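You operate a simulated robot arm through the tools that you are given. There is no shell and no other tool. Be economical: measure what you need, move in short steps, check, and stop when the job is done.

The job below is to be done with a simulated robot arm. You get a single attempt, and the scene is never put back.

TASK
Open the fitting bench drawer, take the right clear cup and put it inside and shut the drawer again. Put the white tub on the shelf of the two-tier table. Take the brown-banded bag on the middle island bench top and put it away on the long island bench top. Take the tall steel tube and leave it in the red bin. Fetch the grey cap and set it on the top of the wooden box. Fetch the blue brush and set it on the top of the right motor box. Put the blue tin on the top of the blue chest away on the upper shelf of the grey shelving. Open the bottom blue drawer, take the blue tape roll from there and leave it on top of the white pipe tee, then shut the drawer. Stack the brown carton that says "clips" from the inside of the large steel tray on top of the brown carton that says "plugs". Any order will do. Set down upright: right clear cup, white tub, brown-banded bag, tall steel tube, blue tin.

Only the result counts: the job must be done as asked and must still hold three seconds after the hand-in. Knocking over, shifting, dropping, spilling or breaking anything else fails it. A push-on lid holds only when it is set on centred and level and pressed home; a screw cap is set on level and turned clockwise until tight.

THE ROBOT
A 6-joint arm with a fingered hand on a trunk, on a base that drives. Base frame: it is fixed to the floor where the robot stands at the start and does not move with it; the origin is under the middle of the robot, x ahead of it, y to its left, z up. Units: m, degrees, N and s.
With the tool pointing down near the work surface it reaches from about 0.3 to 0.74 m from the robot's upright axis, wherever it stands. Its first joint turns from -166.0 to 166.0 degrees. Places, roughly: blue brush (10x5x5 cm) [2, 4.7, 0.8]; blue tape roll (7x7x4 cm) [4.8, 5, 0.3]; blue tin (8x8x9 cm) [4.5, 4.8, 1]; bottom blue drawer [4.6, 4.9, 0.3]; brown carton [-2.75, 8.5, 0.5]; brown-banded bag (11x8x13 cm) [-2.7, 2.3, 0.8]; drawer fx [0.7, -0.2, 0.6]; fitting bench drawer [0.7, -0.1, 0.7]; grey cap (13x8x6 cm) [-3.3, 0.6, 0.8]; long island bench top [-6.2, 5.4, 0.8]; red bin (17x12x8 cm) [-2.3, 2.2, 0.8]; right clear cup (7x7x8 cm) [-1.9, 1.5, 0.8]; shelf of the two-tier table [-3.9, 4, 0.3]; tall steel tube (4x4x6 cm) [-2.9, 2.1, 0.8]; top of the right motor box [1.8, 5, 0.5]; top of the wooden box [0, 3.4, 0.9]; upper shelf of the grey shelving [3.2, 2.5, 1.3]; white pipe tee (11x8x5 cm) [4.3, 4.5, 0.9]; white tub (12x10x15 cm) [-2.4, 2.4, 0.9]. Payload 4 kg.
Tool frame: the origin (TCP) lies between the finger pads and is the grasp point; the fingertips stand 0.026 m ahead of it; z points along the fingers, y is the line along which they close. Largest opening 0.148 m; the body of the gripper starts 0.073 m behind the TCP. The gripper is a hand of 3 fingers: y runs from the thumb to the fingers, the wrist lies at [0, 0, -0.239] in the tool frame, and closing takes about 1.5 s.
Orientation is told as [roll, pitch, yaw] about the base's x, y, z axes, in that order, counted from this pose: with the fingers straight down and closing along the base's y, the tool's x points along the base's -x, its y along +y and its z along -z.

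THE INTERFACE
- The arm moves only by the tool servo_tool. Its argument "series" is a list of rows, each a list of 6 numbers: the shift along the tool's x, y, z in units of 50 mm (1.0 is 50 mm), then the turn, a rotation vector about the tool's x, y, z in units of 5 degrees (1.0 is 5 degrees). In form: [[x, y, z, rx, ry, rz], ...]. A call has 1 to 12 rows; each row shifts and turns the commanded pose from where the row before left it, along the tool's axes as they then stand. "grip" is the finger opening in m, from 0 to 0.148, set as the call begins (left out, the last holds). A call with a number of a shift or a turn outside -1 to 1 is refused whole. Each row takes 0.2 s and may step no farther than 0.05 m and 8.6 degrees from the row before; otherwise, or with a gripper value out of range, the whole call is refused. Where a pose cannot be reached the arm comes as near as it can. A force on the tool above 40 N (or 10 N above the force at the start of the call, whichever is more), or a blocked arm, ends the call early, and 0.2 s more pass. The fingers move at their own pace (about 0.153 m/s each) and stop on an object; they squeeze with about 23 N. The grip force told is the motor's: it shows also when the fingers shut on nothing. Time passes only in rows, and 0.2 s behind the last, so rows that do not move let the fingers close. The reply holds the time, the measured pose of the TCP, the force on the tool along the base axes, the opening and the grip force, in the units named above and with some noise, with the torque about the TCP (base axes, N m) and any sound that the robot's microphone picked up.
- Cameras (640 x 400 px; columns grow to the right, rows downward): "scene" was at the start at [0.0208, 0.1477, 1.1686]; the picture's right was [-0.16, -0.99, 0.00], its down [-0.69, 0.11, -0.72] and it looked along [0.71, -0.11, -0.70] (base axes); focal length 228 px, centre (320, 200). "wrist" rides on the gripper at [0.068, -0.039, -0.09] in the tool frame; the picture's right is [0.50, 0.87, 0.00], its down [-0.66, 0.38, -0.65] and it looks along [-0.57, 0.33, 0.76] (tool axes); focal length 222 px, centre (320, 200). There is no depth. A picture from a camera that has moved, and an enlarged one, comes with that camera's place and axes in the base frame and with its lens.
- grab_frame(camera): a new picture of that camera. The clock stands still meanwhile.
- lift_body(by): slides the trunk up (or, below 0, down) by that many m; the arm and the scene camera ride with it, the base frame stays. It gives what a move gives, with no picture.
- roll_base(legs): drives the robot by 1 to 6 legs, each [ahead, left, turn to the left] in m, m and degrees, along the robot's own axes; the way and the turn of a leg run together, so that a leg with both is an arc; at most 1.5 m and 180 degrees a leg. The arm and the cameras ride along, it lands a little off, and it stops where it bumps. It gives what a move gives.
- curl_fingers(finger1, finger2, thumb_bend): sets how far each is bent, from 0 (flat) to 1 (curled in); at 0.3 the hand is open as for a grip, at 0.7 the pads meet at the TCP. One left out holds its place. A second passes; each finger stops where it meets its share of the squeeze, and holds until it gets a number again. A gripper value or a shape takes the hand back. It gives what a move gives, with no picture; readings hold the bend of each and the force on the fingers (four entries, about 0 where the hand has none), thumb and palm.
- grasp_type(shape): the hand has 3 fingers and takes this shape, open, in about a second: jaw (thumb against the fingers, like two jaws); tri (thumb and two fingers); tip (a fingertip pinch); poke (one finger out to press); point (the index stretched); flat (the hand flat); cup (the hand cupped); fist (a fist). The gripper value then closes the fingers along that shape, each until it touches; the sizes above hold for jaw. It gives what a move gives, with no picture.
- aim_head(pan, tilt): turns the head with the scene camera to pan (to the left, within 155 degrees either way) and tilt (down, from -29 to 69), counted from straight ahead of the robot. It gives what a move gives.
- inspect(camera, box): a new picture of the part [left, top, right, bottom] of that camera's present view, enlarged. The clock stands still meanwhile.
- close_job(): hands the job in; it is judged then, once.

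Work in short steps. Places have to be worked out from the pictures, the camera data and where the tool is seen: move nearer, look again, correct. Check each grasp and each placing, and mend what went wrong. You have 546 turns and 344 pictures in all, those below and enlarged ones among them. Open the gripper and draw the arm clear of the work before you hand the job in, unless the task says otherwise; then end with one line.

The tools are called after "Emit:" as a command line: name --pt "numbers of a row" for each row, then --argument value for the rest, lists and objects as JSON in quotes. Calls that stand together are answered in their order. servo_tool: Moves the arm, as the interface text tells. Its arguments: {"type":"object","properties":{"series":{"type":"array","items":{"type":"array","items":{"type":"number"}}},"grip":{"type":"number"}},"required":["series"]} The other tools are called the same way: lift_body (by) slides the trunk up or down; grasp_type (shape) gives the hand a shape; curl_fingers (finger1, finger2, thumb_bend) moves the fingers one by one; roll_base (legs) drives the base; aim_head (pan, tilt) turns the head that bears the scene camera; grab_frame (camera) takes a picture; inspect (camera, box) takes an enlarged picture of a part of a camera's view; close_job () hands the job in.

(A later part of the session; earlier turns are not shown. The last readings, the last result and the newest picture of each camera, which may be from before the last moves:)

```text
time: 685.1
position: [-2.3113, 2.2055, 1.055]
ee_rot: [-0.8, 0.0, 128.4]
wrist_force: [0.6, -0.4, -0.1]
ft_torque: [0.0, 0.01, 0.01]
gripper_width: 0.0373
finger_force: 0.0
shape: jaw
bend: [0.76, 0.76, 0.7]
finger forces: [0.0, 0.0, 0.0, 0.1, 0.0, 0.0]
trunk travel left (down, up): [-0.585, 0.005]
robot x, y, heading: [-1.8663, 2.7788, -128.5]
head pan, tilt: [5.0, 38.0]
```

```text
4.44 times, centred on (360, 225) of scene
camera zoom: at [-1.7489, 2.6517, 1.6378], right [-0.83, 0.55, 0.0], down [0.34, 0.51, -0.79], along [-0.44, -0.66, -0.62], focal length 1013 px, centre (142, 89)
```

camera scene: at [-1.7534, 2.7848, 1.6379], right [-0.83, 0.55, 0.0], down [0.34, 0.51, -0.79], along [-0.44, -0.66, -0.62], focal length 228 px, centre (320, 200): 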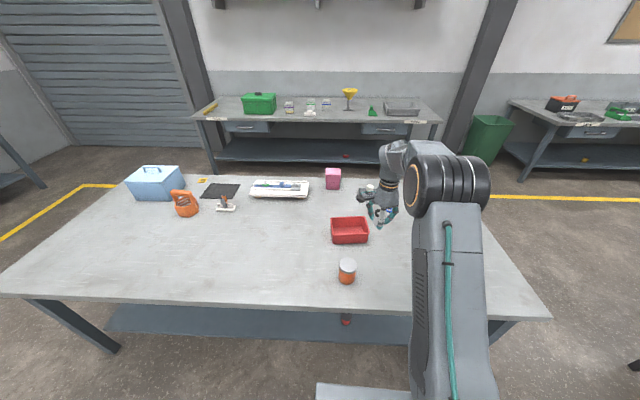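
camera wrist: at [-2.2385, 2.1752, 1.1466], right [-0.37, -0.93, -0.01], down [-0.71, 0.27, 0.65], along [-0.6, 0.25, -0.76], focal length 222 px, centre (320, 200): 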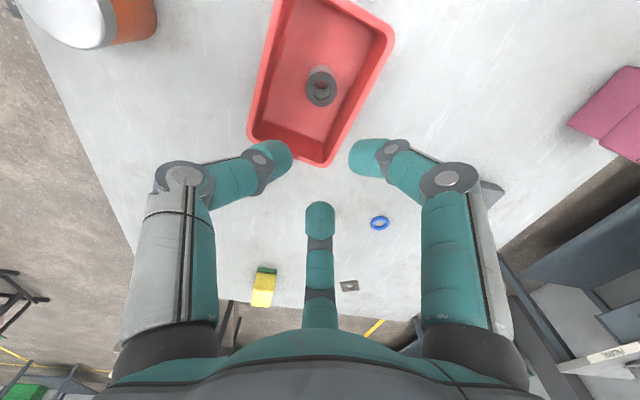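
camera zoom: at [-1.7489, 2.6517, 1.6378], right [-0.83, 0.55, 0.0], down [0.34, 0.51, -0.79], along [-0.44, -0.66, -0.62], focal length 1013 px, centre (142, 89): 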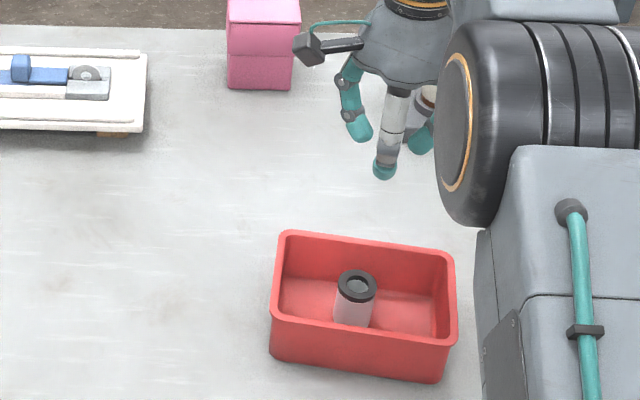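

Tube stands upright in the red bin. Last task: the cartons near (-2.75,8.5). I strafe away along the island, turn north and look.

Emit:
roll_base --legs '[[-0.15, -1.2, 0], [0, 0, -141.5]]'

Emit:
aim_head --pan 5 --tilt 15

Emit:
grab_frame --camera "scene"

```text
time: 697.0
position: [-2.7251, 4.3578, 1.0548]
ee_rot: [-0.7, 0.2, -12.6]
wrist_force: [0.6, -0.1, -0.3]
ft_torque: [0.03, -0.02, 0.01]
gripper_width: 0.0376
finger_force: 0.1
shape: jaw
bend: [0.76, 0.76, 0.7]
finger forces: [0.0, 0.1, 0.1, 0.1, 0.0, 0.0]
trunk travel left (down, up): [-0.585, 0.005]
robot x, y, heading: [-2.7075, 3.6318, 90.1]
head pan, tilt: [5.0, 38.0]
```

```text
time: 697.9
position: [-2.7255, 4.36, 1.0558]
ee_rot: [-0.7, 0.1, -12.6]
wrist_force: [0.5, -0.2, 0.3]
ft_torque: [0.0, 0.01, 0.0]
gripper_width: 0.0378
finger_force: 0.0
shape: jaw
bend: [0.76, 0.76, 0.7]
finger forces: [0.0, 0.1, 0.0, 0.0, 0.0, 0.0]
trunk travel left (down, up): [-0.585, 0.005]
robot x, y, heading: [-2.7124, 3.632, 90.4]
head pan, tilt: [5.0, 15.0]
```

```text
85 pictures are left
camera scene: at [-2.8812, 3.6642, 1.6744], right [1.0, 0.09, 0.0], down [0.02, -0.26, -0.97], along [-0.09, 0.96, -0.26], focal length 228 px, centre (320, 200)
```

scene: 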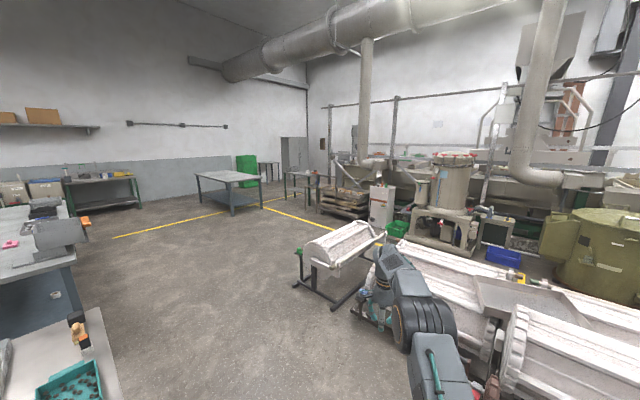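

Emit:
inspect --camera "scene" --box '[270, 150, 400, 250]'

```text
4.00 times, centred on (335, 200) of scene
camera zoom: at [-2.8812, 3.6642, 1.6744], right [1.0, 0.09, 0.0], down [0.02, -0.26, -0.97], along [-0.09, 0.96, -0.26], focal length 912 px, centre (260, 200)
```

zoom: 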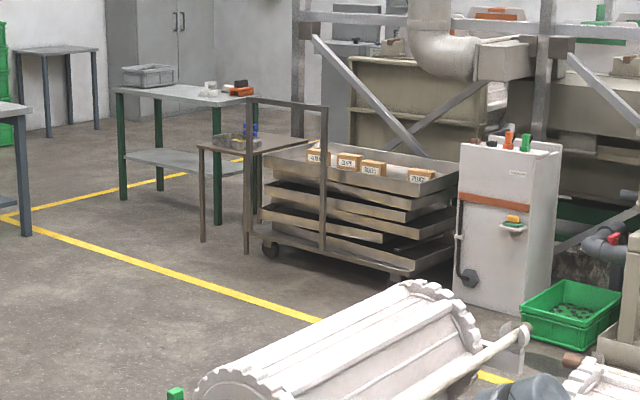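

The cartons are in the top tray of a trolley near (-2.75,8.5). I drive around the roller machine to its front.

Emit:
roll_base --legs '[[0.97, 0.49, 0], [1.0, 0.9, 0], [1.0, 0, 0], [0.7, -0.4, -36]]'

Emit:
aim_head --pan 0 --tilt 30

Emit:
grab_frame --camera "scene"

```text
time: 718.5
position: [-3.1993, 7.7165, 1.0547]
ee_rot: [-0.7, 0.2, -47.2]
wrist_force: [-0.4, -0.8, -0.4]
ft_torque: [-0.02, 0.0, -0.01]
gripper_width: 0.0378
finger_force: 0.0
shape: jaw
bend: [0.76, 0.76, 0.7]
finger forces: [0.1, 0.0, 0.1, 0.0, 0.0, 0.0]
trunk travel left (down, up): [-0.585, 0.005]
robot x, y, heading: [-3.6014, 7.1167, 55.5]
head pan, tilt: [5.0, 15.0]
```

```text
time: 719.3
position: [-3.1992, 7.7184, 1.0559]
ee_rot: [-0.7, 0.1, -47.3]
wrist_force: [-0.3, -0.9, 0.3]
ft_torque: [0.02, -0.01, 0.0]
gripper_width: 0.0375
finger_force: 0.0
shape: jaw
bend: [0.76, 0.76, 0.7]
finger forces: [0.0, 0.0, 0.0, 0.0, 0.0, 0.1]
trunk travel left (down, up): [-0.585, 0.005]
robot x, y, heading: [-3.6003, 7.1102, 55.6]
head pan, tilt: [0.0, 30.0]
```

```text
83 pictures are left
camera scene: at [-3.7183, 7.2294, 1.6503], right [0.83, -0.56, 0.0], down [-0.28, -0.41, -0.87], along [0.49, 0.72, -0.5], focal length 228 px, centre (320, 200)
```

scene: 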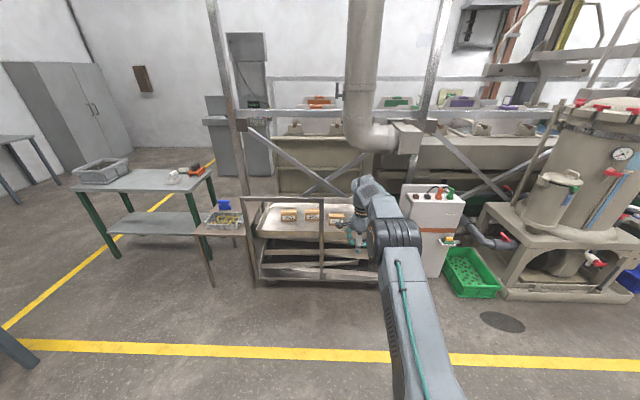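

Emit:
inspect --camera "scene" --box '[225, 180, 385, 290]'

Emit:
grab_frame --camera "wrist"

```text
3.64 times, centred on (305, 235) of scene
camera zoom: at [-3.7183, 7.2294, 1.6503], right [0.83, -0.56, 0.0], down [-0.28, -0.41, -0.87], along [0.49, 0.72, -0.5], focal length 829 px, centre (374, 73)
```

zoom: 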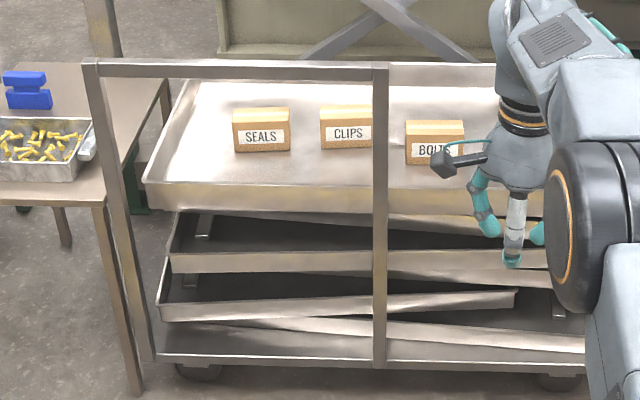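

```text
81 pictures are left
camera wrist: at [-3.272, 7.7409, 1.1462], right [0.3, 0.95, -0.01], down [0.73, -0.22, 0.65], along [0.62, -0.2, -0.76], focal length 222 px, centre (320, 200)
```

wrist: 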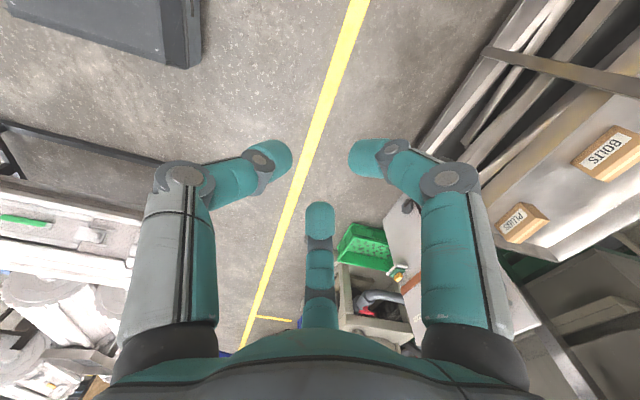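

I see SEALS, CLIPS, BOLTS on the tray and PLUGS at the right; a handle frame (top z≈0.84) stands in front. I move closer, arm high.

Emit:
roll_base --legs '[[0.65, 0.22, 0]]'

Emit:
aim_head --pan 0 --tilt 45

Emit:
grab_frame --camera "scene"

Emit:
grab_frame --camera "wrist"

```text
time: 723.0
position: [-3.0084, 8.3729, 1.056]
ee_rot: [-0.7, 0.1, -47.8]
wrist_force: [-0.1, 0.4, -0.2]
ft_torque: [-0.04, 0.0, 0.01]
gripper_width: 0.0377
finger_force: 0.0
shape: jaw
bend: [0.76, 0.76, 0.7]
finger forces: [0.1, 0.1, 0.1, 0.0, 0.0, 0.1]
trunk travel left (down, up): [-0.585, 0.005]
robot x, y, heading: [-3.4173, 7.7708, 55.2]
head pan, tilt: [0.0, 30.0]
```

```text
time: 723.8
position: [-3.0095, 8.3721, 1.0545]
ee_rot: [-0.8, 0.3, -47.8]
wrist_force: [0.6, 0.5, -0.8]
ft_torque: [0.0, 0.04, -0.01]
gripper_width: 0.0377
finger_force: 0.1
shape: jaw
bend: [0.76, 0.76, 0.7]
finger forces: [0.0, 0.1, 0.1, 0.0, 0.0, 0.0]
trunk travel left (down, up): [-0.585, 0.005]
robot x, y, heading: [-3.417, 7.7722, 55.2]
head pan, tilt: [0.0, 45.0]
```

```text
80 pictures are left
camera scene: at [-3.5366, 7.8803, 1.6277], right [0.82, -0.57, 0.0], down [-0.4, -0.58, -0.71], along [0.4, 0.58, -0.71], focal length 228 px, centre (320, 200)
```

scene: 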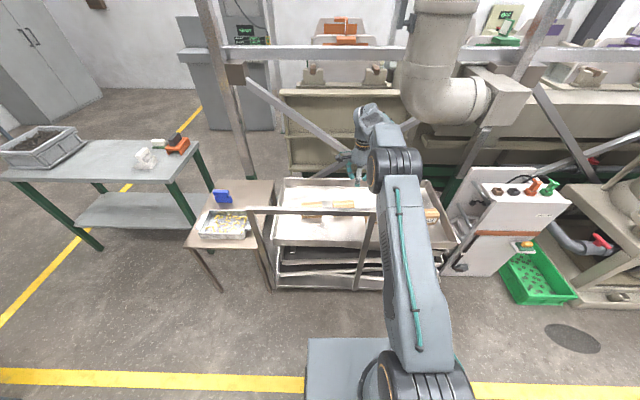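

```text
79 pictures are left
camera wrist: at [-3.0814, 8.3959, 1.1462], right [0.31, 0.95, -0.01], down [0.73, -0.23, 0.65], along [0.61, -0.21, -0.76], focal length 222 px, centre (320, 200)
```

wrist: 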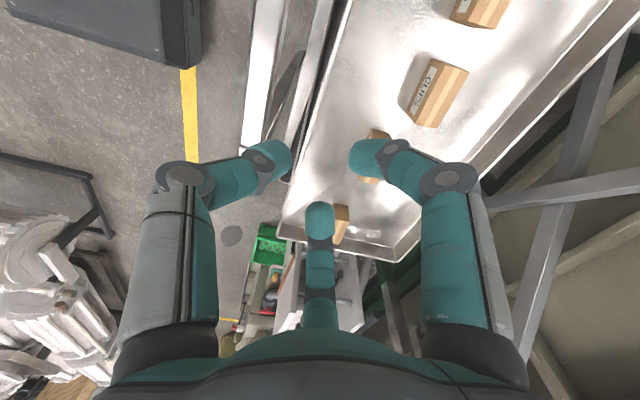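

Emit:
inspect --camera "wrist" --box '[300, 0, 540, 150]'

Emit:
inspect --camera "scene" --box '[260, 160, 460, 285]'

```text
2.67 times, centred on (420, 75) of wrist
camera zoom: at [-3.0814, 8.3959, 1.1462], right [0.31, 0.95, -0.01], down [0.73, -0.23, 0.65], along [0.61, -0.21, -0.76], focal length 592 px, centre (53, 533)
```

zoom: 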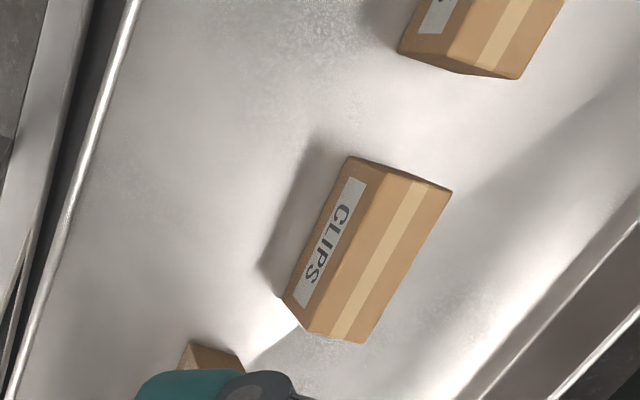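

```text
3.20 times, centred on (360, 222) of scene
camera zoom: at [-3.5366, 7.8803, 1.6277], right [0.82, -0.57, 0.0], down [-0.4, -0.58, -0.71], along [0.4, 0.58, -0.71], focal length 729 px, centre (192, 128)
```

zoom: 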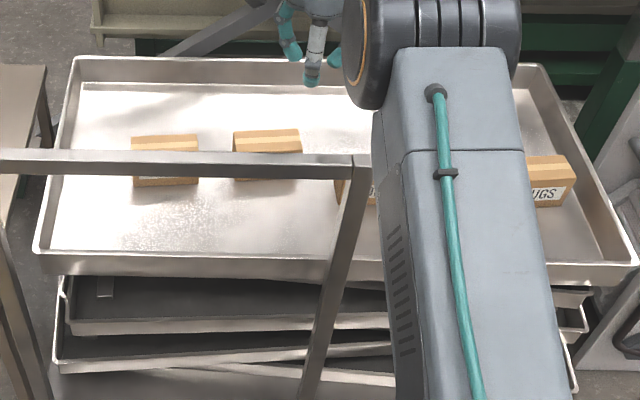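

CLIPS carton: top ≈13.5×7 cm, centre ≈(-2.85,8.61), long axis −26°, top z≈0.59. I open, rotate the tool +22°, and drive 0.288 ahead.

Emit:
servo_tool --pt "0 0 0 -0.16 -0.06 -0.9" --pt "0 0 0 0 0 -0.9" --pt "0 0 0 0 0 -0.9" --pt "0 0 0 0 0 -0.9" --pt "0 0 0 0 0 -0.8" --grip 0.145

Emit:
roll_base --legs '[[0.288, 0.0, 0]]'

Emit:
grab_frame --camera "wrist"

Emit:
grab_frame --camera "scene"

```text
time: 725.0
position: [-3.0089, 8.3717, 1.0544]
ee_rot: [0.0, -0.2, -25.7]
wrist_force: [-0.5, 0.0, 0.4]
ft_torque: [0.04, 0.0, 0.0]
gripper_width: 0.145
finger_force: 0.0
shape: jaw
bend: [0.28, 0.28, 0.29]
finger forces: [0.0, 0.1, 0.0, 0.0, 0.1, 0.1]
trunk travel left (down, up): [-0.585, 0.005]
robot x, y, heading: [-3.415, 7.7687, 55.0]
head pan, tilt: [0.0, 45.0]
```

```text
time: 727.0
position: [-2.847, 8.6057, 1.0543]
ee_rot: [0.0, -0.3, -25.7]
wrist_force: [-0.2, 0.2, 0.8]
ft_torque: [0.01, 0.03, -0.02]
gripper_width: 0.1449
finger_force: 0.0
shape: jaw
bend: [0.28, 0.28, 0.29]
finger forces: [0.0, 0.1, 0.0, 0.0, 0.1, 0.1]
trunk travel left (down, up): [-0.585, 0.005]
robot x, y, heading: [-3.2554, 8.0047, 55.3]
head pan, tilt: [0.0, 45.0]
```

```text
76 pictures are left
camera wrist: at [-2.9247, 8.5988, 1.145], right [-0.07, 1.0, 0.0], down [0.75, 0.06, 0.66], along [0.65, 0.05, -0.75], focal length 222 px, centre (320, 200)
```

wrist: 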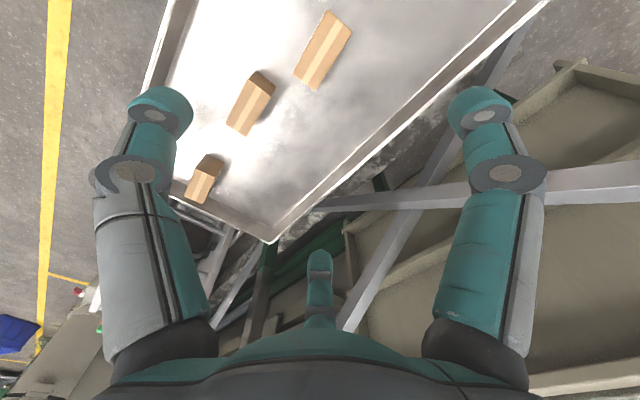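

```text
75 pictures are left
camera scene: at [-3.3747, 8.1133, 1.6276], right [0.82, -0.57, 0.0], down [-0.4, -0.58, -0.71], along [0.4, 0.58, -0.71], focal length 228 px, centre (320, 200)
```

scene: 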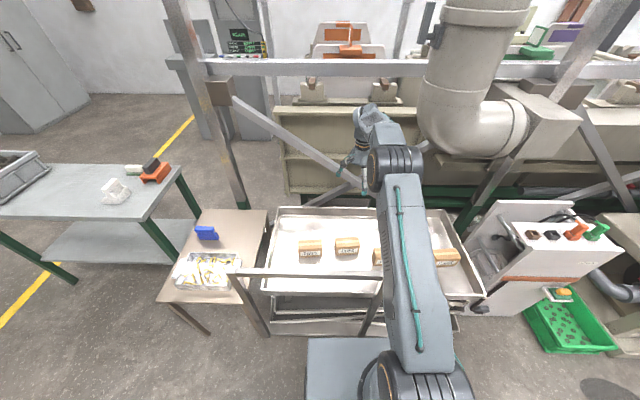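

CLIPS is directly beneath (≈(-2.859,8.614)). Descend to z≈0.78 watching the frame clearance.

Emit:
servo_tool --pt "0 0 1 0 0 0" --pt "0 0 1 0 0 0" --pt "0 0 1 0 0 0" --pt "0 0 1 0 0 0" --pt "0 0 1 0 0 0" --pt "0 0 0.5 0 0 0"

Emit:
grab_frame --camera "wrist"

Emit:
inspect --camera "scene" --box '[240, 170, 480, 320]'

```text
time: 728.4
position: [-2.8478, 8.6036, 0.7789]
ee_rot: [0.0, -0.2, -25.9]
wrist_force: [0.6, -0.6, 0.4]
ft_torque: [-0.03, -0.01, 0.03]
gripper_width: 0.1447
finger_force: 0.1
shape: jaw
bend: [0.28, 0.28, 0.29]
finger forces: [0.1, 0.1, 0.1, 0.0, 0.0, 0.0]
trunk travel left (down, up): [-0.585, 0.005]
robot x, y, heading: [-3.2569, 8.0036, 55.3]
head pan, tilt: [0.0, 45.0]
```

```text
74 pictures are left
camera wrist: at [-2.925, 8.5968, 0.8689], right [-0.07, 1.0, 0.0], down [0.75, 0.06, 0.66], along [0.65, 0.05, -0.75], focal length 222 px, centre (320, 200)
```

wrist: 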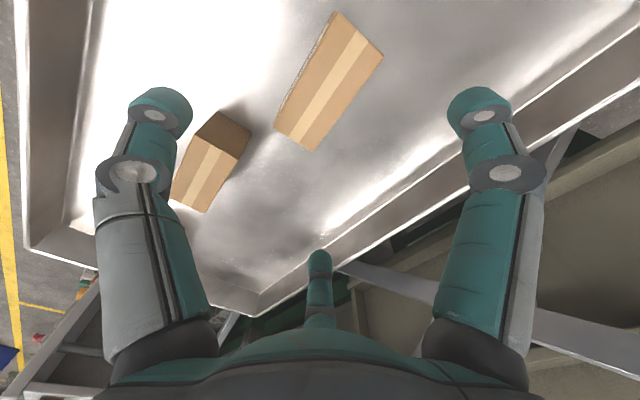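

```text
2.67 times, centred on (360, 245) of scene
camera zoom: at [-3.3748, 8.1131, 1.6277], right [0.82, -0.57, 0.0], down [-0.4, -0.58, -0.71], along [0.4, 0.58, -0.71], focal length 608 px, centre (213, 80)
```

zoom: 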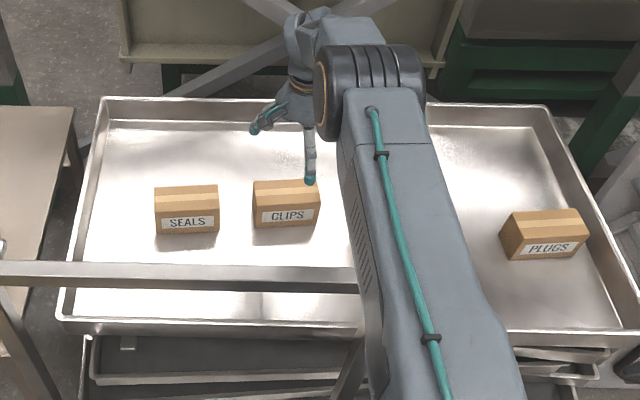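

Aligned (4° yaw tweak). Descend to z≈0.62.

Emit:
servo_tool --pt "0 0 0.9 0 0 0.7" --pt "0 0 0.9 0 0 0" --pt "0 0 0.9 0 0 0" --pt "0 0 0.5 0 0 0"

Emit:
grab_frame --camera "wrist"

Emit:
inspect --camera "scene" --box '[280, 200, 440, 320]'

```text
time: 729.4
position: [-2.8601, 8.5902, 0.6293]
ee_rot: [-0.1, -0.2, -29.2]
wrist_force: [0.4, 0.6, 2.1]
ft_torque: [0.12, 0.0, 0.01]
gripper_width: 0.145
finger_force: 0.0
shape: jaw
bend: [0.26, 0.28, 0.29]
finger forces: [1.7, 0.7, 0.0, 0.0, 0.0, 0.1]
out of reach, approached as far as the arm can: row 3, 4
trunk travel left (down, up): [-0.585, 0.005]
robot x, y, heading: [-3.2564, 8.0072, 55.1]
head pan, tilt: [0.0, 45.0]
```

```text
72 pictures are left
camera wrist: at [-2.9368, 8.5889, 0.7186], right [-0.01, 1.0, 0.0], down [0.75, 0.01, 0.66], along [0.66, 0.01, -0.75], focal length 222 px, centre (320, 200)
```

wrist: 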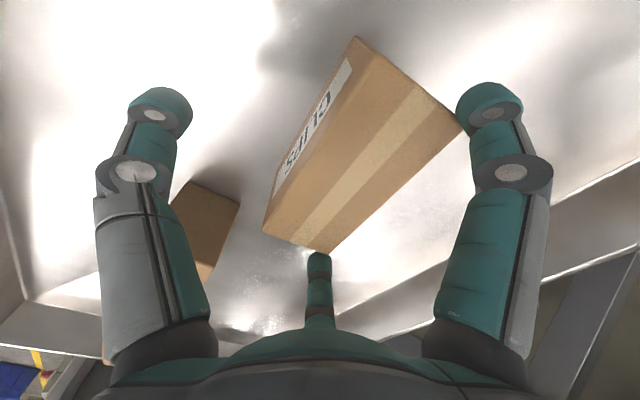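

```text
3.33 times, centred on (360, 260) of scene
camera zoom: at [-3.3751, 8.1129, 1.6277], right [0.82, -0.57, 0.0], down [-0.4, -0.58, -0.71], along [0.4, 0.58, -0.71], focal length 760 px, centre (187, 0)
```

zoom: 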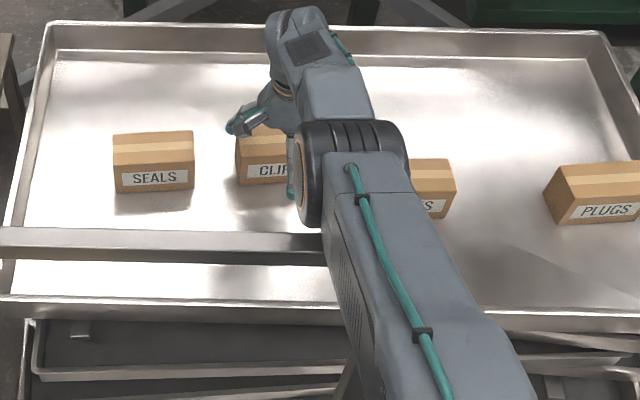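

Slight touch: the arm was at its reach limit. The carton top is z≈0.61, centre (-2.8525,8.6035). I raise, drive the base 6 cm ahead, then re-centre.

Emit:
servo_tool --pt "0 0 -0.7 0 0 -0.8"

Emit:
roll_base --legs '[[0.07, 0, 0]]'

```text
time: 729.8
position: [-2.8549, 8.5976, 0.6599]
ee_rot: [-0.1, -0.2, -25.2]
wrist_force: [-0.4, 0.1, -0.1]
ft_torque: [0.01, 0.01, 0.0]
gripper_width: 0.1451
finger_force: 0.0
shape: jaw
bend: [0.28, 0.28, 0.29]
finger forces: [0.1, 0.1, 0.1, 0.1, 0.1, 0.0]
out of reach, approached as far as the arm can: row 1
trunk travel left (down, up): [-0.585, 0.005]
robot x, y, heading: [-3.2545, 8.0043, 55.0]
head pan, tilt: [0.0, 45.0]
```

```text
time: 730.8
position: [-2.8128, 8.6566, 0.6582]
ee_rot: [0.0, -0.3, -25.3]
wrist_force: [0.5, -0.3, 0.1]
ft_torque: [-0.01, 0.0, -0.03]
gripper_width: 0.1448
finger_force: 0.1
shape: jaw
bend: [0.28, 0.28, 0.29]
finger forces: [0.0, 0.1, 0.0, 0.0, 0.1, 0.1]
trunk travel left (down, up): [-0.585, 0.005]
robot x, y, heading: [-3.2162, 8.06, 55.2]
head pan, tilt: [0.0, 45.0]
```

Emit:
servo_tool --pt "0.27 -0.65 0 0 0 0" --pt "0 -0.65 0 0 0 0" --pt "0 0 0 0 0 0"

Emit:
grab_frame --camera "wrist"

```text
time: 731.6
position: [-2.8129, 8.6557, 0.6593]
ee_rot: [-0.1, -0.2, -25.2]
wrist_force: [0.1, -0.6, 0.2]
ft_torque: [0.0, 0.02, 0.0]
gripper_width: 0.1452
finger_force: 0.0
shape: jaw
bend: [0.28, 0.28, 0.29]
finger forces: [0.1, 0.1, 0.1, 0.0, 0.0, 0.1]
out of reach, approached as far as the arm can: row 1, 2
trunk travel left (down, up): [-0.585, 0.005]
robot x, y, heading: [-3.213, 8.0582, 55.1]
head pan, tilt: [0.0, 45.0]
```

```text
70 pictures are left
camera wrist: at [-2.8899, 8.6489, 0.7498], right [-0.08, 1.0, 0.0], down [0.75, 0.06, 0.66], along [0.65, 0.05, -0.76], focal length 222 px, centre (320, 200)
```

wrist: 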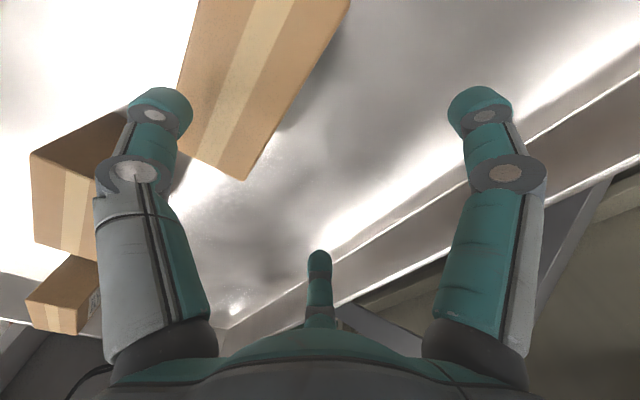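

The trunk is too high for this reach. I raise the arm 0.3 and lower the trunk 0.3.

Emit:
servo_tool --pt "0 0 -1 0 0 0" --pt "0 0 -1 0 0 0" --pt "0 0 -1 0 0 0" --pt "0 0 -1 0 0 0" --pt "0 0 -1 0 0 0" --pt "0 0 -1 0 0 0"

Emit:
lift_body --by -0.2

Emit:
inspect --camera "scene" --box '[240, 150, 480, 320]'

```text
time: 733.0
position: [-2.7879, 8.698, 0.9362]
ee_rot: [-0.1, -0.2, -25.3]
wrist_force: [0.1, 0.3, -0.4]
ft_torque: [-0.04, -0.02, 0.03]
gripper_width: 0.1449
finger_force: 0.1
shape: jaw
bend: [0.28, 0.28, 0.29]
finger forces: [0.0, 0.0, 0.0, 0.0, 0.0, 0.1]
out of reach, approached as far as the arm can: row 1, 2, 3, 4, 5
trunk travel left (down, up): [-0.585, 0.005]
robot x, y, heading: [-3.2149, 8.062, 55.1]
head pan, tilt: [0.0, 45.0]
```

```text
time: 735.2
position: [-2.7843, 8.7035, 0.7857]
ee_rot: [2.7, -0.5, -25.3]
wrist_force: [-0.9, 0.1, 0.6]
ft_torque: [-0.01, 0.01, 0.03]
gripper_width: 0.1449
finger_force: 0.1
shape: jaw
bend: [0.29, 0.29, 0.29]
finger forces: [0.0, 0.0, 0.0, 0.0, 0.1, 0.0]
trunk travel left (down, up): [-0.385, 0.205]
robot x, y, heading: [-3.2123, 8.0605, 55.2]
head pan, tilt: [0.0, 45.0]
```

```text
2.35 times, centred on (360, 235) of scene
camera zoom: at [-3.3373, 8.167, 1.4416], right [0.82, -0.57, 0.0], down [-0.4, -0.58, -0.71], along [0.41, 0.58, -0.7], focal length 536 px, centre (226, 118)
```

zoom: 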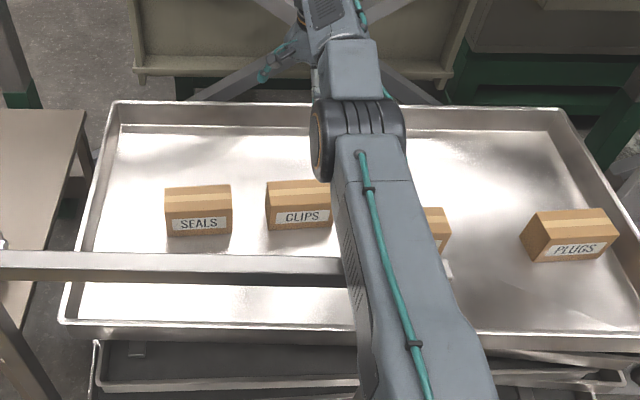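

The pose shows the arm may be resting on the frame bar. Raise the trunk back at once.

Emit:
lift_body --by 0.15

Emit:
grab_frame --camera "scene"

```text
time: 736.9
position: [-2.7885, 8.6986, 0.8859]
ee_rot: [-0.1, -0.2, -25.4]
wrist_force: [-0.3, 0.4, 0.0]
ft_torque: [-0.02, 0.01, 0.01]
gripper_width: 0.1449
finger_force: 0.2
shape: jaw
bend: [0.29, 0.29, 0.29]
finger forces: [0.1, 0.1, 0.0, 0.0, 0.0, 0.0]
trunk travel left (down, up): [-0.535, 0.055]
robot x, y, heading: [-3.2162, 8.06, 55.4]
head pan, tilt: [0.0, 45.0]
```

```text
68 pictures are left
camera scene: at [-3.3346, 8.1711, 1.5776], right [0.82, -0.57, 0.0], down [-0.4, -0.58, -0.71], along [0.4, 0.58, -0.71], focal length 228 px, centre (320, 200)
```

scene: 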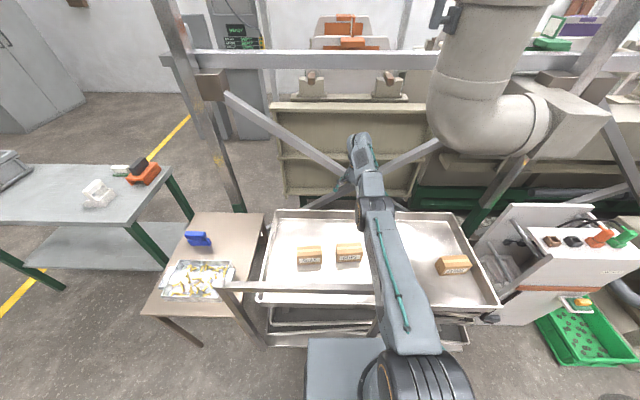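

Pose is normal again and nothing appears moved. I keep the trunk high, being closer now (reach 0.65), re-centre over CLIPS and descend.

Emit:
lift_body --by 0.05

Emit:
servo_tool --pt "0.34 -0.75 0 0 0 0" --pt "0 -0.75 0 0 0 0" --pt "0 -0.76 0 0 0 0" --pt "0 0 1 0 0 0" --pt "0 0 1 0 0 0" --pt "0 0 1 0 0 0"

Emit:
grab_frame --camera "wrist"

Emit:
inspect --camera "scene" --box '[240, 170, 480, 320]'

```text
time: 737.8
position: [-2.7887, 8.6978, 0.9358]
ee_rot: [-0.1, -0.2, -25.3]
wrist_force: [-0.4, -0.4, 0.4]
ft_torque: [0.01, -0.03, -0.02]
gripper_width: 0.1447
finger_force: 0.1
shape: jaw
bend: [0.29, 0.29, 0.29]
finger forces: [0.0, 0.0, 0.1, 0.0, 0.1, 0.1]
trunk travel left (down, up): [-0.585, 0.005]
robot x, y, heading: [-3.2172, 8.062, 55.1]
head pan, tilt: [0.0, 45.0]
```

```text
time: 739.2
position: [-2.7976, 8.6925, 0.7883]
ee_rot: [-0.1, -0.2, -25.3]
wrist_force: [-0.2, 0.2, -0.6]
ft_torque: [0.01, -0.01, -0.03]
gripper_width: 0.1451
finger_force: 0.1
shape: jaw
bend: [0.29, 0.29, 0.29]
finger forces: [0.1, 0.0, 0.0, 0.0, 0.0, 0.0]
out of reach, approached as far as the arm can: row 1, 2, 3, 6
trunk travel left (down, up): [-0.585, 0.005]
robot x, y, heading: [-3.2131, 8.0597, 55.5]
head pan, tilt: [0.0, 45.0]
```

```text
67 pictures are left
camera wrist: at [-2.8739, 8.6856, 0.8794], right [-0.08, 1.0, 0.0], down [0.75, 0.06, 0.66], along [0.65, 0.05, -0.76], focal length 222 px, centre (320, 200)
```

wrist: 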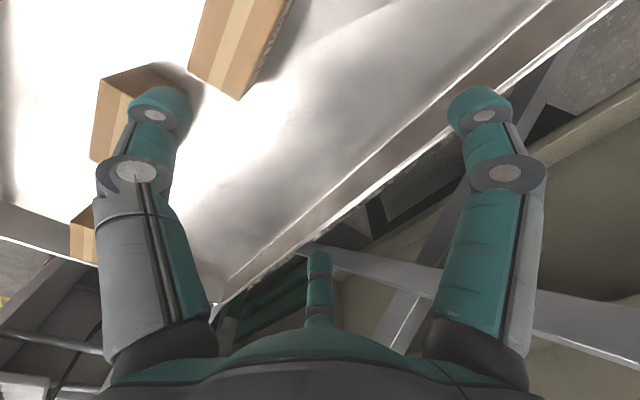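

```text
2.67 times, centred on (360, 245) of scene
camera zoom: at [-3.3344, 8.1712, 1.6277], right [0.82, -0.57, 0.0], down [-0.4, -0.58, -0.71], along [0.4, 0.58, -0.71], focal length 608 px, centre (213, 80)
```

zoom: 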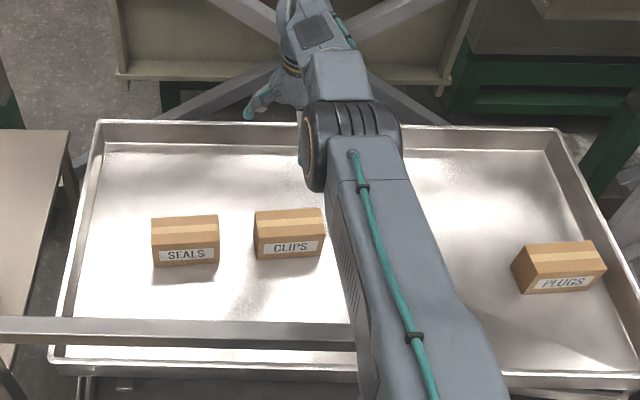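

The solver seems stuck at a boundary. I go up and pull back toward the robot in steps to see what it accepts.

Emit:
servo_tool --pt "0 0 -1 0 0 0" --pt "0 0 -1 0 0 0" --pt "0 0 -1 0 0 0" --pt "0 0 -1 0 0 0" --pt "0 0 -1 0 0 0" --pt "0 -0.8 0 0 0 0" --pt "0 -0.8 0 0 0 0"

Emit:
servo_tool --pt "0 -0.8 0 0 0 0" --pt "0 -0.8 0 0 0 0"

```text
time: 740.8
position: [-2.8325, 8.6204, 1.042]
ee_rot: [0.1, -0.2, -25.2]
wrist_force: [0.5, -0.6, -0.2]
ft_torque: [0.01, 0.0, -0.02]
gripper_width: 0.145
finger_force: 0.1
shape: jaw
bend: [0.29, 0.29, 0.29]
finger forces: [0.0, 0.0, 0.0, 0.0, 0.1, 0.0]
trunk travel left (down, up): [-0.585, 0.005]
robot x, y, heading: [-3.2149, 8.0623, 55.1]
head pan, tilt: [0.0, 45.0]
```

```text
time: 741.4
position: [-2.8668, 8.5489, 1.0416]
ee_rot: [0.0, -0.2, -25.4]
wrist_force: [-0.1, 0.3, 0.5]
ft_torque: [0.04, 0.03, 0.02]
gripper_width: 0.1451
finger_force: 0.0
shape: jaw
bend: [0.29, 0.29, 0.29]
finger forces: [0.1, 0.0, 0.0, 0.0, 0.0, 0.1]
trunk travel left (down, up): [-0.585, 0.005]
robot x, y, heading: [-3.215, 8.0639, 55.3]
head pan, tilt: [0.0, 45.0]
```

Emit:
servo_tool --pt "0.21 0.55 0 0 0 0" --pt "0 0.55 0 0 0 0" --pt "0 0 1 0 0 0" --pt "0 0 1 0 0 0" --pt "0 0 1 0 0 0" --pt "0 0 1 0 0 0" --pt "0 0 1 0 0 0" --pt "0 0 0.6 0 0 0"

```text
time: 743.2
position: [-2.8538, 8.6034, 0.7589]
ee_rot: [0.1, -0.2, -25.4]
wrist_force: [-0.6, 0.2, 0.7]
ft_torque: [0.01, 0.0, 0.03]
gripper_width: 0.1454
finger_force: 0.0
shape: jaw
bend: [0.29, 0.29, 0.29]
finger forces: [0.0, 0.1, 0.0, 0.1, 0.0, 0.0]
trunk travel left (down, up): [-0.585, 0.005]
robot x, y, heading: [-3.2144, 8.0589, 55.4]
head pan, tilt: [0.0, 45.0]
```

Reached cleanly above CLIPS. Continue down in small steps.

Emit:
servo_tool --pt "0 0 0.7 0 0 0" --pt "0 0 0.7 0 0 0" --pt "0 0 0.6 0 0 0"

Emit:
grab_frame --camera "wrist"

Emit:
inspect --camera "scene" --box '[240, 170, 480, 320]'

```text
time: 744.0
position: [-2.8518, 8.5992, 0.6592]
ee_rot: [0.0, -0.2, -25.2]
wrist_force: [0.1, 0.0, 0.8]
ft_torque: [-0.02, -0.03, -0.02]
gripper_width: 0.1452
finger_force: 0.1
shape: jaw
bend: [0.29, 0.29, 0.29]
finger forces: [0.0, 0.0, 0.0, 0.1, 0.0, 0.1]
trunk travel left (down, up): [-0.585, 0.005]
robot x, y, heading: [-3.2174, 8.0648, 55.2]
head pan, tilt: [0.0, 45.0]
```

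```text
65 pictures are left
camera wrist: at [-2.9289, 8.5926, 0.7492], right [-0.08, 1.0, 0.0], down [0.75, 0.06, 0.66], along [0.65, 0.05, -0.76], focal length 222 px, centre (320, 200)
```

wrist: 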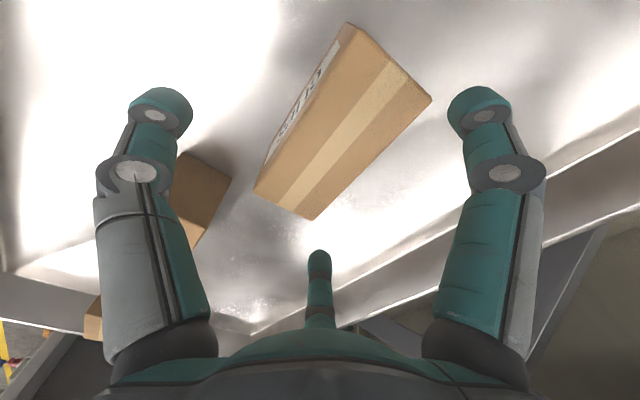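

```text
2.67 times, centred on (360, 245) of scene
camera zoom: at [-3.3346, 8.1709, 1.6277], right [0.82, -0.57, 0.0], down [-0.4, -0.58, -0.71], along [0.4, 0.58, -0.71], focal length 608 px, centre (213, 80)
```

zoom: 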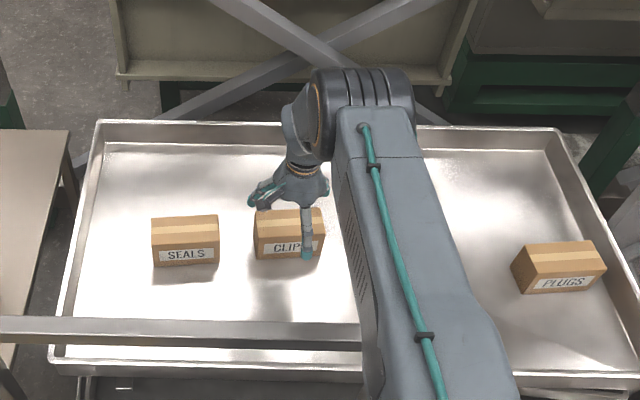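

Centred. Descend 5.5 cm and close.

Emit:
servo_tool --pt "0.08 0.04 0.4 0 0 0" --pt "0 0 0.4 0 0 0" --pt "0 0 0.3 0 0 0"

Emit:
grab_frame --camera "wrist"

```text
time: 744.8
position: [-2.8558, 8.6046, 0.6044]
ee_rot: [-0.1, -0.2, -25.3]
wrist_force: [-1.2, 0.7, 1.9]
ft_torque: [0.09, 0.04, 0.03]
gripper_width: 0.145
finger_force: 0.1
shape: jaw
bend: [0.27, 0.29, 0.29]
finger forces: [1.7, 0.0, 0.0, 0.0, 0.0, 0.1]
trunk travel left (down, up): [-0.585, 0.005]
robot x, y, heading: [-3.2152, 8.0605, 55.3]
head pan, tilt: [0.0, 45.0]
```

```text
63 pictures are left
camera wrist: at [-2.9327, 8.5973, 0.6952], right [-0.08, 1.0, 0.0], down [0.75, 0.06, 0.66], along [0.65, 0.05, -0.76], focal length 222 px, centre (320, 200)
```

wrist: 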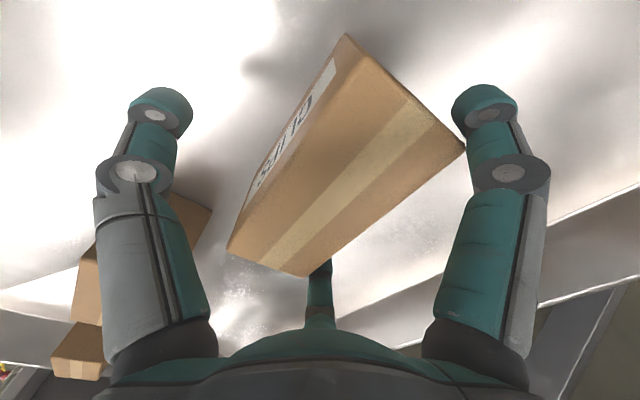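

Emit:
servo_tool --pt "0 0 0.1 0 0 0" --pt "0 0 0 0 0 0" --pt "0 0 0 0 0 0" --pt "0 0 0 0 0 0" --pt "0 0 0 0 0 0" --pt "0 0 0 0 0 0" --grip 0.03

Emit:
grab_frame --camera "wrist"

```text
time: 746.2
position: [-2.8544, 8.6048, 0.6002]
ee_rot: [-0.1, -0.3, -25.3]
wrist_force: [0.7, 0.3, 0.5]
ft_torque: [-0.02, -0.01, 0.05]
gripper_width: 0.0639
finger_force: 22.7
shape: jaw
bend: [0.78, 0.78, 0.7]
finger forces: [16.6, 16.0, 0.0, 0.0, 24.0, 0.1]
trunk travel left (down, up): [-0.585, 0.005]
robot x, y, heading: [-3.2137, 8.0625, 55.6]
head pan, tilt: [0.0, 45.0]
```

```text
62 pictures are left
camera wrist: at [-2.9324, 8.5976, 0.6895], right [-0.08, 1.0, 0.0], down [0.75, 0.06, 0.66], along [0.65, 0.05, -0.76], focal length 222 px, centre (320, 200)
```

wrist: 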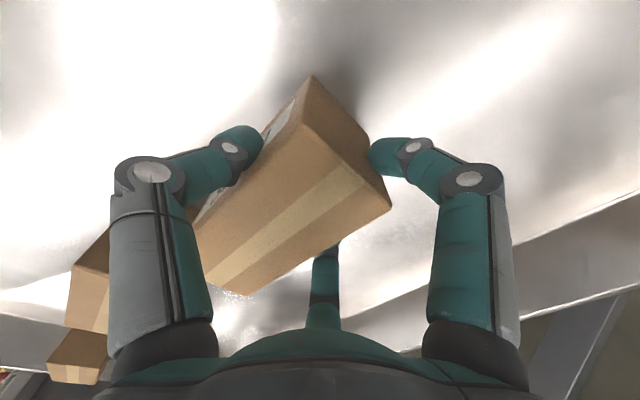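

Gripped across its short side (0.064). Lift and check.

Emit:
servo_tool --pt "0 0 -0.3 0 0 0" --pt "0 0 -0.6 0 0 0" --pt "0 0 -0.8 0 0 0" --pt "0 0 -1 0 0 0" --pt "0 0 -1 0 0 0" --pt "0 0 -1 0 0 0"

Emit:
grab_frame --camera "wrist"

Emit:
inspect --camera "scene" --box '[240, 150, 480, 320]'

```text
time: 747.6
position: [-2.8532, 8.6061, 0.8337]
ee_rot: [-0.2, -0.2, -25.2]
wrist_force: [-0.4, 0.9, -2.2]
ft_torque: [0.04, 0.05, 0.02]
gripper_width: 0.0637
finger_force: 22.9
shape: jaw
bend: [0.78, 0.78, 0.7]
finger forces: [16.7, 15.5, 0.0, 0.1, 24.0, 0.0]
trunk travel left (down, up): [-0.585, 0.005]
robot x, y, heading: [-3.2127, 8.0587, 55.4]
head pan, tilt: [0.0, 45.0]
```

```text
61 pictures are left
camera wrist: at [-2.9303, 8.5994, 0.9243], right [-0.08, 1.0, 0.0], down [0.75, 0.06, 0.65], along [0.65, 0.05, -0.76], focal length 222 px, centre (320, 200)
```

wrist: 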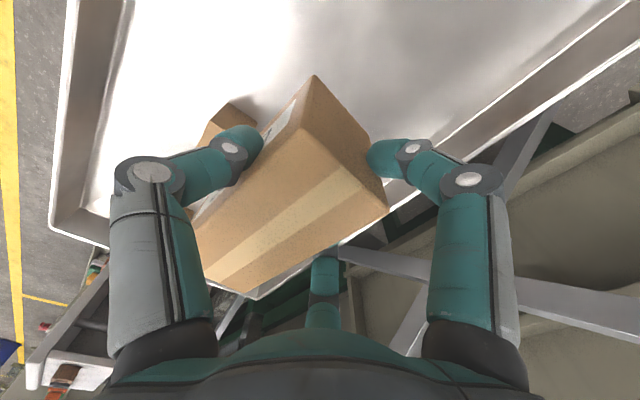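

```text
2.35 times, centred on (360, 235) of scene
camera zoom: at [-3.3347, 8.1709, 1.6276], right [0.82, -0.57, 0.0], down [-0.4, -0.58, -0.71], along [0.4, 0.58, -0.71], focal length 536 px, centre (226, 118)
```

zoom: 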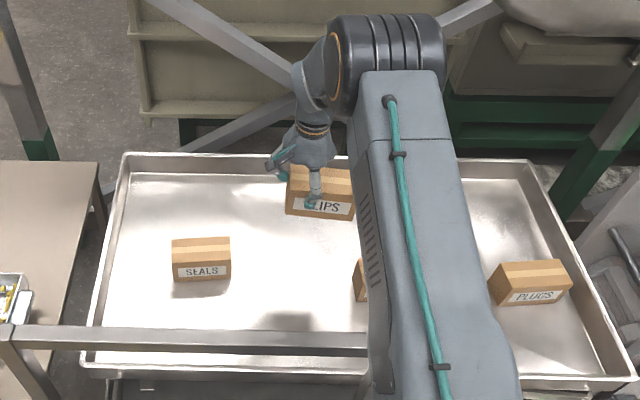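

Carton held level; its centre is ≈4 cm off the TCP. Now toward PLUGS (≈(-2.50,8.278)): raise a bit and strafe right 0.35.

Emit:
servo_tool --pt "0 0 -1 0 0 0" --pt "0 0 -1 0 0 0"

Emit:
roll_base --legs '[[-0.06, -0.3, 0]]'

Emit:
grab_frame --camera "wrist"

Emit:
inspect --camera "scene" --box '[260, 150, 500, 320]'

```text
time: 748.2
position: [-2.8552, 8.6063, 0.9322]
ee_rot: [-0.1, -0.2, -25.2]
wrist_force: [0.1, -0.3, -2.8]
ft_torque: [0.09, 0.06, -0.04]
gripper_width: 0.0638
finger_force: 23.4
shape: jaw
bend: [0.78, 0.78, 0.7]
finger forces: [16.7, 15.7, 0.0, 0.0, 24.0, 0.1]
trunk travel left (down, up): [-0.585, 0.005]
robot x, y, heading: [-3.2148, 8.0629, 55.3]
head pan, tilt: [0.0, 45.0]
```

```text
time: 750.3
position: [-2.6385, 8.3849, 0.9336]
ee_rot: [-0.1, -0.2, -25.3]
wrist_force: [0.1, 0.1, -3.8]
ft_torque: [0.08, 0.09, -0.02]
gripper_width: 0.0634
finger_force: 23.7
shape: jaw
bend: [0.78, 0.78, 0.7]
finger forces: [16.6, 15.6, 0.0, 0.0, 24.0, 0.0]
trunk travel left (down, up): [-0.585, 0.005]
robot x, y, heading: [-3.0006, 7.8389, 55.0]
head pan, tilt: [0.0, 45.0]
```

```text
59 pictures are left
camera wrist: at [-2.715, 8.3775, 1.0237], right [-0.08, 1.0, 0.0], down [0.75, 0.06, 0.66], along [0.65, 0.05, -0.76], focal length 222 px, centre (320, 200)
```

wrist: 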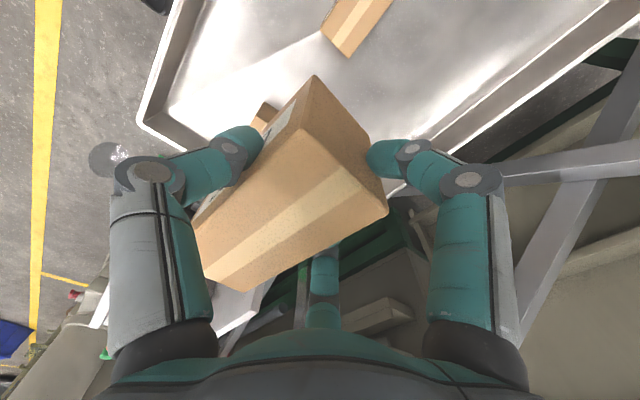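

```text
2.35 times, centred on (380, 235) of scene
camera zoom: at [-3.117, 7.9479, 1.6277], right [0.82, -0.57, 0.0], down [-0.4, -0.58, -0.71], along [0.4, 0.58, -0.71], focal length 536 px, centre (179, 118)
```

zoom: 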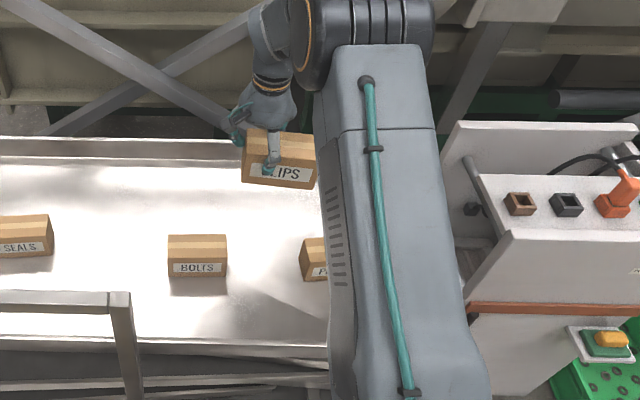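

PLUGS is hidden; I shift +x 0.15 so it appears above the held box in the wrist view.

Emit:
roll_base --legs '[[0.086, -0.123, 0]]'

Emit:
inspect --camera "wrist" --box '[160, 0, 400, 150]'

```text
time: 751.7
position: [-2.4846, 8.3849, 0.9336]
ee_rot: [-0.1, -0.2, -25.3]
wrist_force: [0.4, 0.3, -2.9]
ft_torque: [0.1, 0.07, -0.01]
gripper_width: 0.0636
finger_force: 23.1
shape: jaw
bend: [0.78, 0.78, 0.7]
finger forces: [16.6, 15.7, 0.1, 0.0, 24.0, 0.1]
trunk travel left (down, up): [-0.585, 0.005]
robot x, y, heading: [-2.8479, 7.8399, 55.0]
head pan, tilt: [0.0, 45.0]
```

```text
2.67 times, centred on (280, 75) of wrist
camera zoom: at [-2.5622, 8.378, 1.0235], right [-0.08, 1.0, 0.0], down [0.75, 0.06, 0.65], along [0.65, 0.05, -0.76], focal length 592 px, centre (427, 533)
```

zoom: 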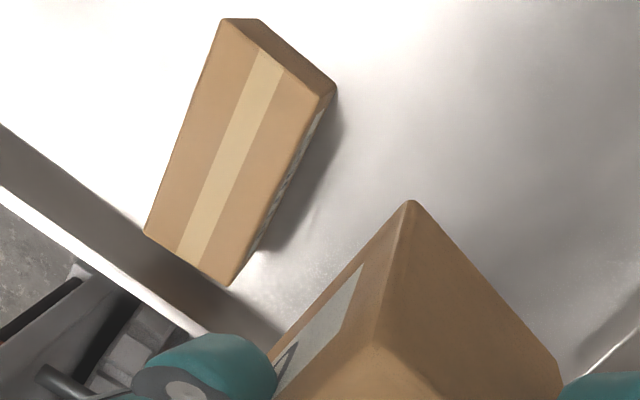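

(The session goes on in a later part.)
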